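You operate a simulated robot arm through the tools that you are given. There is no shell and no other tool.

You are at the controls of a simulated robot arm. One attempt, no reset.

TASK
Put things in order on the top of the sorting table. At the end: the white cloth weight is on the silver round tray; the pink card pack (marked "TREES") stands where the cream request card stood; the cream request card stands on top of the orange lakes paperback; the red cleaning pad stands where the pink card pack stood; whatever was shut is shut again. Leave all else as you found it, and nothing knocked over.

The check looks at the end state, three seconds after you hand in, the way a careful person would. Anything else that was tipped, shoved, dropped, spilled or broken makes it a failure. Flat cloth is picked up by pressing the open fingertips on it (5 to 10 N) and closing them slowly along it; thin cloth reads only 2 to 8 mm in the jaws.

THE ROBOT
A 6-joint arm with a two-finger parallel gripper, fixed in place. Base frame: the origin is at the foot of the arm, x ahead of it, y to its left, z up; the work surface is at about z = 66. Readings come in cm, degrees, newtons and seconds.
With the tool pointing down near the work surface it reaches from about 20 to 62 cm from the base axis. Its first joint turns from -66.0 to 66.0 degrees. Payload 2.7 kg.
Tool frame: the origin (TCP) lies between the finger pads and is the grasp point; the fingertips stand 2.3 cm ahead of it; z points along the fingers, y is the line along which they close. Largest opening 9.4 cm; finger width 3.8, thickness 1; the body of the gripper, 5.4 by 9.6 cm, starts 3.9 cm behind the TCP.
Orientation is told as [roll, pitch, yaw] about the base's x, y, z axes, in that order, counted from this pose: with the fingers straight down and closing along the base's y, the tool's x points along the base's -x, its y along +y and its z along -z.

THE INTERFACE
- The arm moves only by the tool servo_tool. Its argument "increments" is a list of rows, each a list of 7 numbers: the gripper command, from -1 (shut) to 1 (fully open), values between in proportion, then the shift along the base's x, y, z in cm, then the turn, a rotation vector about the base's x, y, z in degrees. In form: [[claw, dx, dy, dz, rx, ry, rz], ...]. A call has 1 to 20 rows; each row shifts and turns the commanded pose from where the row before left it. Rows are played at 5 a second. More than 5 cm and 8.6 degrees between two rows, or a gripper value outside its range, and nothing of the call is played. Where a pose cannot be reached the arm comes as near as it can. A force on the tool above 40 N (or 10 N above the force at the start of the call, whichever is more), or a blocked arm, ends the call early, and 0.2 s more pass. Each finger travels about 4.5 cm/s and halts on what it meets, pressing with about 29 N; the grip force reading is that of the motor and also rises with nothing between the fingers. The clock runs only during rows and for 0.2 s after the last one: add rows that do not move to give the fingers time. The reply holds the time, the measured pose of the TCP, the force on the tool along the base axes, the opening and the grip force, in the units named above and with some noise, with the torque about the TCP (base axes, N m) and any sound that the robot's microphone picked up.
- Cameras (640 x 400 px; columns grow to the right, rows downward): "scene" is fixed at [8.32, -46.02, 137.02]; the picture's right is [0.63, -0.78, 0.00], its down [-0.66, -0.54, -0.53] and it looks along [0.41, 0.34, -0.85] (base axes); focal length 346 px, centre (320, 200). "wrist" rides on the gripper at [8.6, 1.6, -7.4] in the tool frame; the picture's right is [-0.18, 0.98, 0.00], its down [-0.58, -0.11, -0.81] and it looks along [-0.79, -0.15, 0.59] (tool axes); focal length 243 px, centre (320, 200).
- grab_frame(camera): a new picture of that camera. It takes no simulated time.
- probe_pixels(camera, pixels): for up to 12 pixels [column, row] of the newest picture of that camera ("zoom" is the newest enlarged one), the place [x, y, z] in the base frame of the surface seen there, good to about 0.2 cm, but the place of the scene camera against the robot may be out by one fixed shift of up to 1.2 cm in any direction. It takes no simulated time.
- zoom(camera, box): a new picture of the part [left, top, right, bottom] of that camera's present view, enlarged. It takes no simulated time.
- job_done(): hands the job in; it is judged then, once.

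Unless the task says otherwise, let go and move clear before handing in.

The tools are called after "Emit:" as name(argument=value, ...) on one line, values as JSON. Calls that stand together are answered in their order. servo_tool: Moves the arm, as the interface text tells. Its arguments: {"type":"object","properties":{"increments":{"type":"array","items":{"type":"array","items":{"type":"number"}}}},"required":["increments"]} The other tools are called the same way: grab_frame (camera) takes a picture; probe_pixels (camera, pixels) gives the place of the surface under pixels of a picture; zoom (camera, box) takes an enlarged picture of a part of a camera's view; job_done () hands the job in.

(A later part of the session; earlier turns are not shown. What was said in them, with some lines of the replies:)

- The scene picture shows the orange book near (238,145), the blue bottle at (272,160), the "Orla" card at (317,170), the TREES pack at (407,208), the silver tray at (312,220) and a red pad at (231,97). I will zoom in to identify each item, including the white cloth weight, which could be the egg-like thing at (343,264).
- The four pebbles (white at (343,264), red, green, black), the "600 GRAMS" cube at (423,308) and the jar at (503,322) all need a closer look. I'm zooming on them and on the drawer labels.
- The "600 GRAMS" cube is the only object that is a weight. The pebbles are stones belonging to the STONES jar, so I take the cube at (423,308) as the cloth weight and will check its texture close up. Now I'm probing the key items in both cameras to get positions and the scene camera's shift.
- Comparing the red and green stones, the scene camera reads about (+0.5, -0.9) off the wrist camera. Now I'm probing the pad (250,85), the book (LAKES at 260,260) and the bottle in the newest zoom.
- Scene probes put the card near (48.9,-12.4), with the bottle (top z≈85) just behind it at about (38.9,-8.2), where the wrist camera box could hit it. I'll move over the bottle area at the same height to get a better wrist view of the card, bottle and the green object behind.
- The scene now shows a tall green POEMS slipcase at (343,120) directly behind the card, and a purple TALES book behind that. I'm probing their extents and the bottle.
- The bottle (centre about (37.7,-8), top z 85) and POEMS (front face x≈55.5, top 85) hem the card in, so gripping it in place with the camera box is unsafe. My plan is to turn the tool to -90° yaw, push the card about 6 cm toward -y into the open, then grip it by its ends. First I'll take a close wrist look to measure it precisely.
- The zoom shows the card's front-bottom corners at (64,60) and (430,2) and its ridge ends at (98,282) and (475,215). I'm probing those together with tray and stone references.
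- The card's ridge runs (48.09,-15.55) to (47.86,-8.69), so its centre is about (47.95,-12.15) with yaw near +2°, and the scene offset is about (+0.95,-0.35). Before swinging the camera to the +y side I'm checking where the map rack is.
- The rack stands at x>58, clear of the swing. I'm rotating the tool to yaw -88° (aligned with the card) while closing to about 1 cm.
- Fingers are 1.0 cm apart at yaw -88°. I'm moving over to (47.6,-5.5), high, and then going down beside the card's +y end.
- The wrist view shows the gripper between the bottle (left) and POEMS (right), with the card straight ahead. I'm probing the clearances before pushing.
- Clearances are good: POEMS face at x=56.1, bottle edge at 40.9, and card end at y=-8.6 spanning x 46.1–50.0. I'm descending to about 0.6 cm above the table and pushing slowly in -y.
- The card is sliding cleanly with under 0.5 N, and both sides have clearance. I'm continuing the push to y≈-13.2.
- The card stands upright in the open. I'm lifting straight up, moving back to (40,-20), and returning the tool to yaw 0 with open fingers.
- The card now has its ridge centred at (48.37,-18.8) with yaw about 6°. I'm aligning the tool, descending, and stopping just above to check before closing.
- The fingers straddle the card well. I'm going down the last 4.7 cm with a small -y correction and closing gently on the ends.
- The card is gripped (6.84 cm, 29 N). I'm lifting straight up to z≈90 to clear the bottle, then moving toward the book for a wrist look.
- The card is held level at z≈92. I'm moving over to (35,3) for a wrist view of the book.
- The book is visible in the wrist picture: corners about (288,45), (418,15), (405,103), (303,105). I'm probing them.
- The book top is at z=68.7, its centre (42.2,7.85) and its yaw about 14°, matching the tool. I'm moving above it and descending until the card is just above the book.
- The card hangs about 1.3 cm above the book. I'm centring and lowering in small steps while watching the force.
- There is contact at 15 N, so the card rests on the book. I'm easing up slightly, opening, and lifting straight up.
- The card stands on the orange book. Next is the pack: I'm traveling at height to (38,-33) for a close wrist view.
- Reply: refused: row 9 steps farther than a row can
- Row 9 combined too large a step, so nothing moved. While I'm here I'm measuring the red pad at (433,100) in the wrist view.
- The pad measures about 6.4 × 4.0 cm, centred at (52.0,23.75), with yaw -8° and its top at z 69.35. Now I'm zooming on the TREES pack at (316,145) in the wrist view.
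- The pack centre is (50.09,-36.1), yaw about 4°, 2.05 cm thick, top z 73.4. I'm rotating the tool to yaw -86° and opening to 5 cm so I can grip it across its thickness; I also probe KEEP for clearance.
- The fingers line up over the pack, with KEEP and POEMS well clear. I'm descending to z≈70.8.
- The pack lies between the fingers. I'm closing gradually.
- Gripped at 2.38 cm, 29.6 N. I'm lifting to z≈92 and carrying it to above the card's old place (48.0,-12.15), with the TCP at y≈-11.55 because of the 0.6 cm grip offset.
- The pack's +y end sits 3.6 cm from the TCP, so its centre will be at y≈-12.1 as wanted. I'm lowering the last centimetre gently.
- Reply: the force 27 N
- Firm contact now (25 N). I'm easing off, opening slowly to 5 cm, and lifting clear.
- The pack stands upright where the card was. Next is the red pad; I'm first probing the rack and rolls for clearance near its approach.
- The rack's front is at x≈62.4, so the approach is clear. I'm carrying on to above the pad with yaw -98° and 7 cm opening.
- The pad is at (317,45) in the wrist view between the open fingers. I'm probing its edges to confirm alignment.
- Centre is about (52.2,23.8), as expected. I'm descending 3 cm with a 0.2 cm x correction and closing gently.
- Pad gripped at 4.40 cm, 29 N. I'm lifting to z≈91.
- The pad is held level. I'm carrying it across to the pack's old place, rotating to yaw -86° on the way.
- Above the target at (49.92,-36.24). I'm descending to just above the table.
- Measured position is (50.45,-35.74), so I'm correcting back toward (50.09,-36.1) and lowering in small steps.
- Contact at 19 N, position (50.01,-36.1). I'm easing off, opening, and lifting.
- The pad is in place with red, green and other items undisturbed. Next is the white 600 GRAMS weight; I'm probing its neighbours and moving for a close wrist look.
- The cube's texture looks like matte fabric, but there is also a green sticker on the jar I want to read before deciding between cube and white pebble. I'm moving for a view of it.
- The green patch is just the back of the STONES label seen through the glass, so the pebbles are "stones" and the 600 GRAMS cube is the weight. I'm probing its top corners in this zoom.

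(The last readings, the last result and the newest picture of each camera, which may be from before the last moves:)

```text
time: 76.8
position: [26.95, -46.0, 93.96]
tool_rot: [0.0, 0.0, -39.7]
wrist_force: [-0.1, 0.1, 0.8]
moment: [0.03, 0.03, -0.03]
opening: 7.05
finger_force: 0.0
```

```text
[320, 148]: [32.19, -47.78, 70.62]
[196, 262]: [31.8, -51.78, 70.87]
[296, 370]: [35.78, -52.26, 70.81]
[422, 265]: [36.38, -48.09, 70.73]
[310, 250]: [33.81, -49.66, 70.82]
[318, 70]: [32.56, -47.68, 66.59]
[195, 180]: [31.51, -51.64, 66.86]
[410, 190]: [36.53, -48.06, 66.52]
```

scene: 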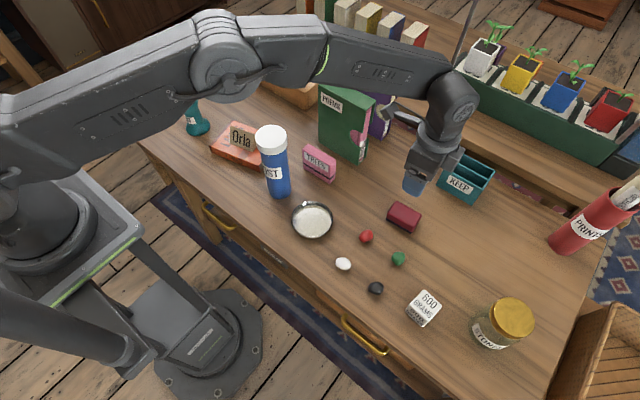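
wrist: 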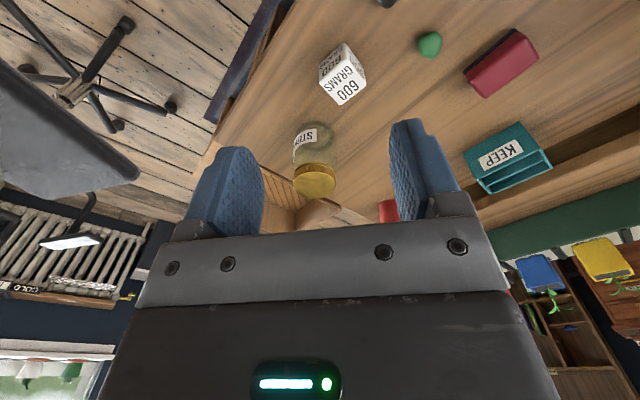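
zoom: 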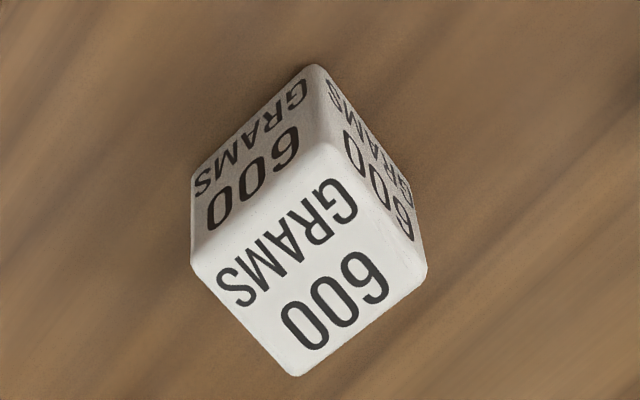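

The cube's top is centred at (34.04,-49.98), with yaw about -6° and top z 70.8. I'm aligning the tool to yaw -6° above it and descending partway.

Emit:
servo_tool(increments=[[0.5, 1.42, -0.8, 0, 0, 0, 6.74], [0.5, 1.42, -0.8, 0, 0, 0, 6.74], [0.5, 1.42, -0.8, 0, 0, 0, 6.74], [0.5, 1.42, -0.8, 0, 0, 0, 6.74], [0.5, 1.41, -0.78, 0, 0, 0, 6.74], [0.5, 0, 0, -4.5, 0, 0, 0], [0.5, 0, 0, -4.5, 0, 0, 0], [0.5, 0, 0, -4.5, 0, 0, 0], [0.5, 0, 0, -4.5, 0, 0, 0], [0.5, 0, 0, 0, 0, 0, 0], [0.5, 0, 0, 0, 0, 0, 0]])

Emit:
grab_frame(camera="wrist")

Emit:
zoom(camera="scene", box=[350, 220, 542, 360])

```text
time: 79.2
position: [34.26, -49.81, 75.61]
tool_rot: [0.0, -0.1, -6.1]
wrist_force: [0.1, -0.2, 0.5]
moment: [0.01, -0.02, 0.02]
opening: 7.03
finger_force: 0.0
```

```text
taken
```

wrist: 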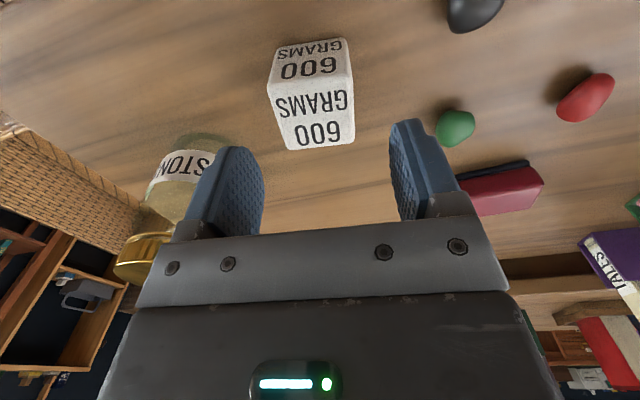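

```text
2.86 times, centred on (446, 290) of scene
```

zoom: 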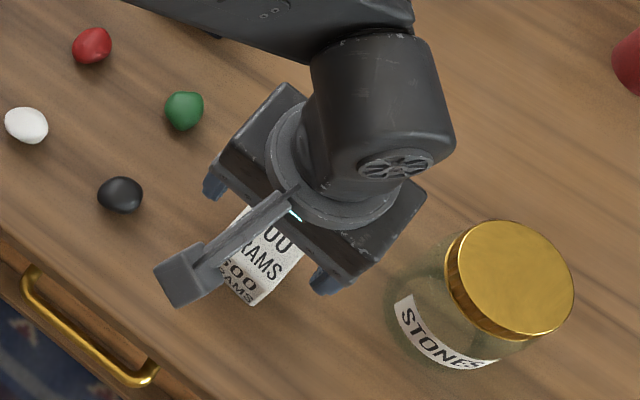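

The cube is centred between the fingers and the jar is clear. I'm descending to z≈70.1 and closing gently.

Emit:
servo_tool(increments=[[0.5, -0.15, -0.15, -2.5, 0, 0, 0], [0.5, 0, 0, -2, 0, 0, 0], [0.5, 0, 0, -1, 0, 0, 0], [0.5, 0, 0, 0, 0, 0, 0], [0.35, 0, 0, 0, 0, 0, 0], [0.22, 0, 0, 0, 0, 0, 0], [0.12, 0, 0, 0, 0, 0, 0], [0.04, 0, 0, 0, 0, 0, 0], [-0.04, 0, 0, 0, 0, 0, 0], [-0.12, 0, 0, 0, 0, 0, 0], [-0.25, 0, 0, 0, 0, 0, 0], [-0.25, 0, 0, 0, 0, 0, 0]])

Emit:
grab_frame(camera="wrist")

```text
time: 81.8
position: [33.86, -49.82, 70.35]
tool_rot: [-0.1, 0.0, -6.2]
wrist_force: [-0.1, -2.0, 1.5]
moment: [0.04, 0.01, 0.02]
opening: 4.57
finger_force: 28.7
```

```text
taken
```

wrist: 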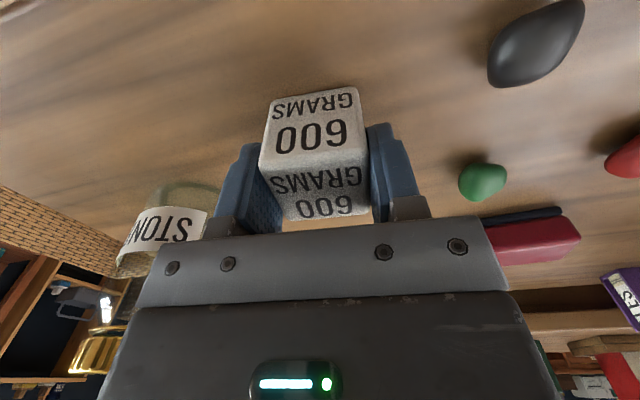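

Gripped at 4.57 cm, 28.7 N. I'm lifting and watching the load.

Emit:
servo_tool(increments=[[-0.25, 0, 0, 1, 0, 0, 0], [-0.25, 0, 0, 2, 0, 0, 0], [-0.25, 0, 0, 3, 0, 0, 0], [-0.25, 0, 0, 4, 0, 0, 0], [-0.25, 0, 0, 4, 0, 0, 0], [-0.25, 0, 0, 3, 0, 0, 0], [-0.25, 0, 0, 0, 0, 0, 0], [-0.25, 0, 0, 0, 0, 0, 0]])

Emit:
grab_frame(camera="wrist")

Emit:
grab_frame(camera="scene")

```text
time: 83.6
position: [33.87, -50.39, 87.69]
tool_rot: [0.1, 0.0, -6.1]
wrist_force: [0.4, 0.4, -3.8]
moment: [-0.01, -0.02, 0.02]
opening: 4.58
finger_force: 28.7
```

```text
taken
```

wrist: 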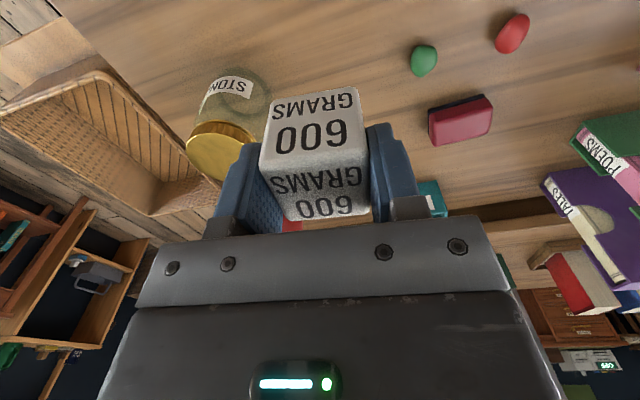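

```text
taken
```

scene: 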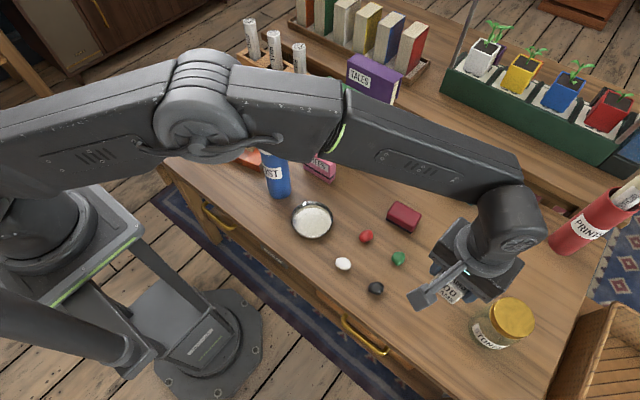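

The weight is lifted securely (~4 N load, opening unchanged). I'm moving to (28,-28) to measure the tray with the wrist camera.

Emit:
servo_tool(increments=[[-0.25, -0.98, 3.73, 0.5, 0, 0, 0], [-0.25, -0.98, 3.73, 0.5, 0, 0, 0], [-0.25, -0.98, 3.73, 0.5, 0, 0, 0], [-0.25, -0.98, 3.73, 0.5, 0, 0, 0], [-0.25, -0.98, 3.73, 0, 0, 0, 0], [-0.25, -0.98, 3.73, 0, 0, 0, 0], [-0.25, 0, 0, 0, 0, 0, 0], [-0.25, 0, 0, 0, 0, 0, 0]])

Emit:
grab_frame(camera="wrist")

```text
time: 85.4
position: [28.07, -27.76, 89.53]
tool_rot: [0.0, 0.0, -6.1]
wrist_force: [0.7, 0.6, -4.2]
moment: [0.04, -0.02, -0.03]
opening: 4.58
finger_force: 28.9
```

```text
taken
```

wrist: 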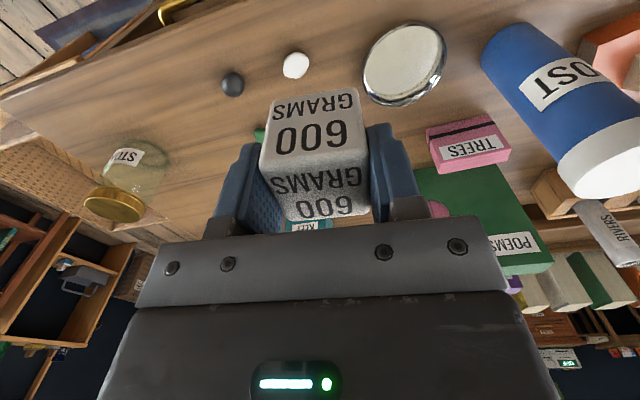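

Emit:
probe_pixels(camera="wrist", pixels=[[403, 62], [403, 23], [402, 104], [364, 72], [445, 55], [375, 40], [432, 85], [425, 27], [380, 98]])

Emit:
zoom(camera="wrist", box=[355, 15, 455, 115])

```text
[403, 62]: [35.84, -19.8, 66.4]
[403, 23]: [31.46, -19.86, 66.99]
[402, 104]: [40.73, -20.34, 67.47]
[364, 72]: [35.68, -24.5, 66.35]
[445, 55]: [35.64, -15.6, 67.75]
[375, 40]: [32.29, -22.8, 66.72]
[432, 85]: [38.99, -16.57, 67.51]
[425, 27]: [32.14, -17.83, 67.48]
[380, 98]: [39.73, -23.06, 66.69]
```

```text
4.00 times, centred on (405, 65) of wrist
```

zoom: 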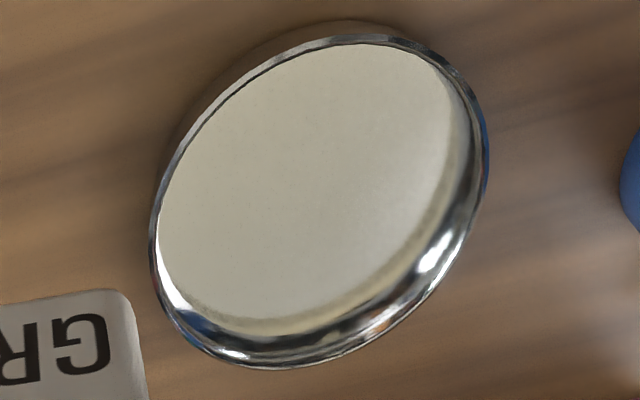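

The tray rim spans x 31.5–40.7 and y -24.5 to -15.6, so its centre is (36.05,-20.0). I'm moving over it and descending to about 1 cm above the floor of the tray.

Emit:
servo_tool(increments=[[-0.25, 2.65, 2.6, 0, 0, 0, 0], [-0.25, 2.65, 2.6, 0, 0, 0, 0], [-0.25, 2.65, 2.57, 0, 0, 0, 0], [-0.25, 0, 0, 0, 0, 0, 0], [-0.25, 0, 0, -4.5, 0, 0, 0], [-0.25, 0, 0, -4.5, 0, 0, 0], [-0.25, 0, 0, -4.5, 0, 0, 0], [-0.25, 0, 0, -3, 0, 0, 0], [-0.25, 0, 0, -1, 0, 0, 0], [-0.25, 0, 0, 0, 0, 0, 0], [-0.25, 0, 0, 0, 0, 0, 0]])

Emit:
zoom(camera="scene", box=[240, 150, 400, 260])

Emit:
grab_frame(camera="wrist")

```text
time: 87.8
position: [36.13, -19.9, 72.01]
tool_rot: [0.0, 0.0, -6.1]
wrist_force: [-0.2, 0.0, -3.4]
moment: [-0.02, -0.01, 0.0]
opening: 4.58
finger_force: 28.8
```

```text
3.64 times, centred on (320, 205) of scene
```

zoom: 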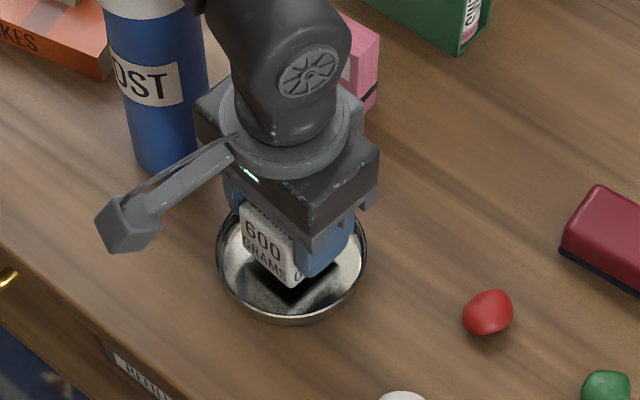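

```text
taken
```

wrist: 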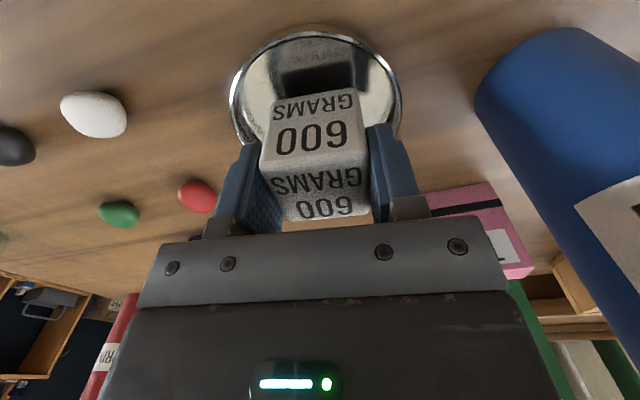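

The cube is centred over the tray about 1.3 cm above its floor. I'm lowering in small steps.

Emit:
servo_tool(increments=[[-0.25, 0, 0, -0.5, 0, 0, 0], [-0.25, 0, 0, -0.4, 0, 0, 0], [-0.25, 0, 0, 0, 0, 0, 0], [-0.25, 0, 0, -0.15, 0, 0, 0], [-0.25, 0, 0, 0, 0, 0, 0], [-0.25, 0, 0, -0.1, 0, 0, 0], [-0.25, 0, 0, 0, 0, 0, 0]])

```text
time: 89.4
position: [36.08, -19.9, 70.74]
tool_rot: [0.1, 0.0, -6.0]
wrist_force: [-0.6, 0.5, -3.9]
moment: [0.01, 0.01, 0.01]
opening: 4.59
finger_force: 28.7
```

Emit:
servo_tool(increments=[[-0.25, 0, 0, -0.08, 0, 0, 0], [-0.25, 0, 0, 0, 0, 0, 0], [-0.25, 0, 0, -0.06, 0, 0, 0], [-0.25, 0, 0, 0, 0, 0, 0]])

```text
time: 90.4
position: [36.08, -20.01, 70.61]
tool_rot: [-0.1, -0.2, -6.0]
wrist_force: [-0.2, 9.7, 27.2]
moment: [0.38, 0.03, 0.02]
opening: 4.59
finger_force: 28.5
```

Contact at 27 N; the fingertips at z≈68.3 stay above the rim (67.7). I'm easing off, opening to about 6.5 cm, and lifting.

Emit:
servo_tool(increments=[[-0.25, 0, 0, 0.07, 0, 0, 0], [-0.05, 0, 0, 0, 0, 0, 0], [0.05, 0, 0, 0, 0, 0, 0], [0.15, 0, 0, 0, 0, 0, 0], [0.25, 0, 0, 0, 0, 0, 0], [0.38, 0, 0, 0, 0, 0, 0], [0.38, 0, 0, 0, 0, 0, 0], [0.38, 0, 0, 1.5, 0, 0, 0], [0.38, 0, 0, 3, 0, 0, 0], [0.38, 0, 0, 4, 0, 0, 0], [0.38, 0, 0, 4.5, 0, 0, 0], [0.38, 0, 0, 4.5, 0, 0, 0], [0.38, -3, -3, 2, 0, 0, 0], [0.38, -3, -3, 0, 0, 0, 0], [0.38, 0, 0, 0, 0, 0, 0]])

Emit:
grab_frame(camera="scene")

Emit:
grab_frame(camera="wrist")

```text
time: 93.6
position: [30.09, -25.73, 90.22]
tool_rot: [0.0, 0.0, -6.0]
wrist_force: [-0.8, 0.3, -1.2]
moment: [0.02, 0.0, 0.0]
opening: 6.5
finger_force: 0.1
```

```text
taken
```

scene: 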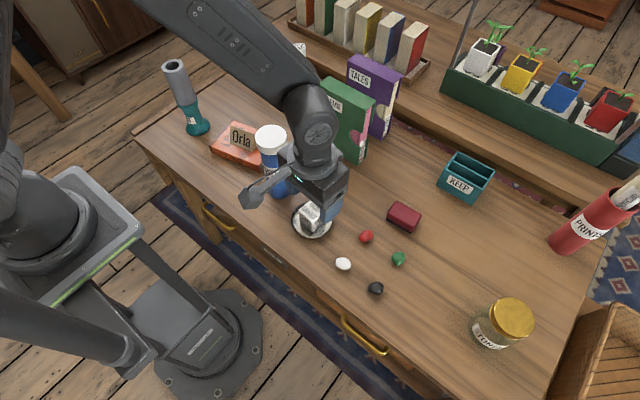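

```text
taken
```

wrist: 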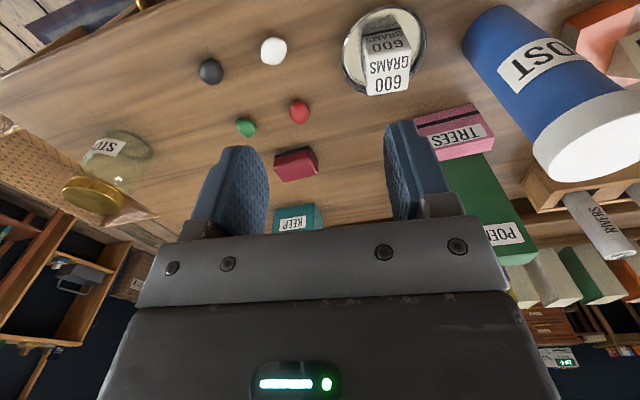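

The weight sits in the tray. I'm moving the arm clear so I can verify everything in the scene camera.

Emit:
servo_tool(increments=[[0.38, 0, -4, 1.5, 0, 0, 0], [0.38, 0, -4, 1.5, 0, 0, 0], [0.38, 0, -4, 1.5, 0, 0, 0], [0.38, 0, -4, 1.5, 0, 0, 0], [0.38, 0, 0, 0, 0, 0, 0]])

Emit:
grab_frame(camera="scene")

Emit:
zoom(camera="scene", box=[180, 90, 380, 250])

Emit:
grab_frame(camera="wrist")

```text
time: 94.8
position: [29.85, -41.97, 96.02]
tool_rot: [0.0, 0.1, -6.2]
wrist_force: [0.2, 0.0, 0.1]
moment: [0.02, 0.01, 0.0]
opening: 6.5
finger_force: 0.0
```

```text
taken
```

scene: 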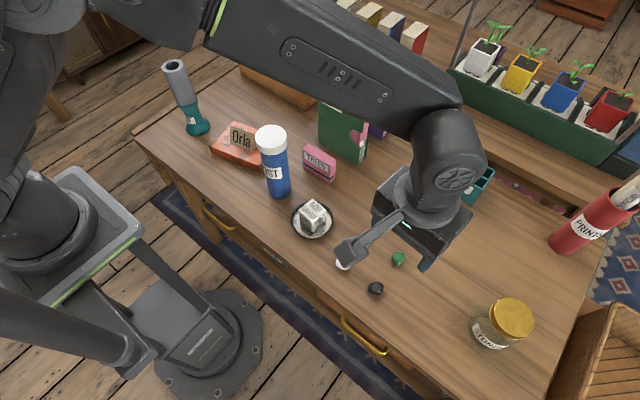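

```text
2.50 times, centred on (280, 170) of scene
```

zoom: 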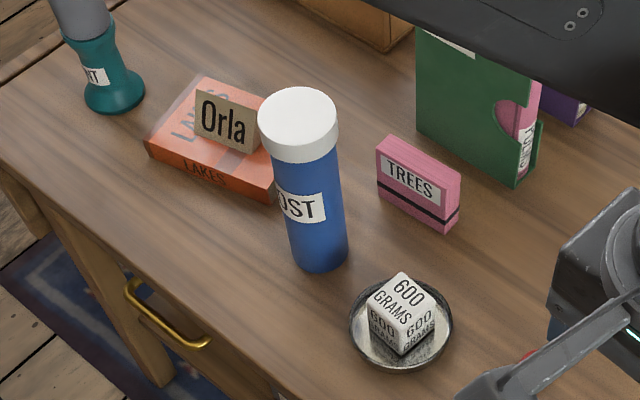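

```text
taken
```

wrist: 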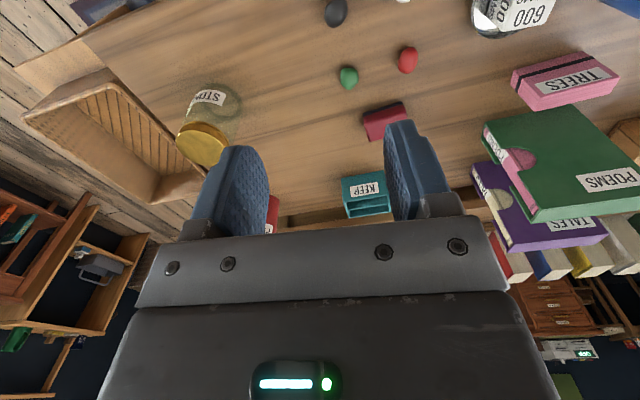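

All visible items look right: the weight is in the tray, TREES stands upright, and Orla is on the book. I'm verifying the pack and pad positions by probe.

Emit:
probe_pixels(camera="zoom", pixels=[[379, 151], [396, 139], [461, 180], [446, 194], [420, 165], [379, 198], [444, 229], [230, 120]])

Emit:
probe_pixels(camera="wrist", pixels=[[364, 115], [403, 103], [368, 138], [384, 122], [348, 78], [408, 60]])

```text
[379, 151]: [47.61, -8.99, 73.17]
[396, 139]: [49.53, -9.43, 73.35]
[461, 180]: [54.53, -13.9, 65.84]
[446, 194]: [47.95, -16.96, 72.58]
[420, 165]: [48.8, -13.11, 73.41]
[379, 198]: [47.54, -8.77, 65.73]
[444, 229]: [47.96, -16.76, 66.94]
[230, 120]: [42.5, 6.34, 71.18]
```

```text
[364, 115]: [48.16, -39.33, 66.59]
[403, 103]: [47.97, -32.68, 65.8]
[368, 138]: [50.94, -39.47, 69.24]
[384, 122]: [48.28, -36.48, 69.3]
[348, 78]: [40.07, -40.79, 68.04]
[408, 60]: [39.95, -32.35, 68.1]
```

The probes agree: the pack's front face is at x≈47.6–48.0 and centred near y -12.5, at the card's old place. The pad is centred near (50.1,-36.05), where the pack was. The gripper is empty and clear, the jar and drawers are still shut and nothing has tipped, so I'm handing in.

Emit:
job_done()

```text
The job is handed in.
```

The four moves are done and the job is handed in. In the last pictures everything I moved stood where it should, and nothing had tipped. I don't have the check's result.

- **White cloth weight:** I took this to be the white "600 GRAMS" cube, because the white pebble seemed to belong with the jar marked "STONES". It now sits in the middle of the silver tray. This was my reading of the name, so it is the point most likely to be wrong.
- **Pink card pack ("TREES"):** It stands upright where the request card was, within about half a centimetre.
- **Cream request card ("Orla"):** It stands on top of the orange lakes paperback. The bottle and the green "POEMS" case hemmed it in, so I first slid it about 7 cm into the open before gripping it.
- **Red cleaning pad:** It rests where the pack stood, within about 0.2 cm.

I did not open anything, so the jar and drawers are still shut. The gripper is empty and clear of the table.
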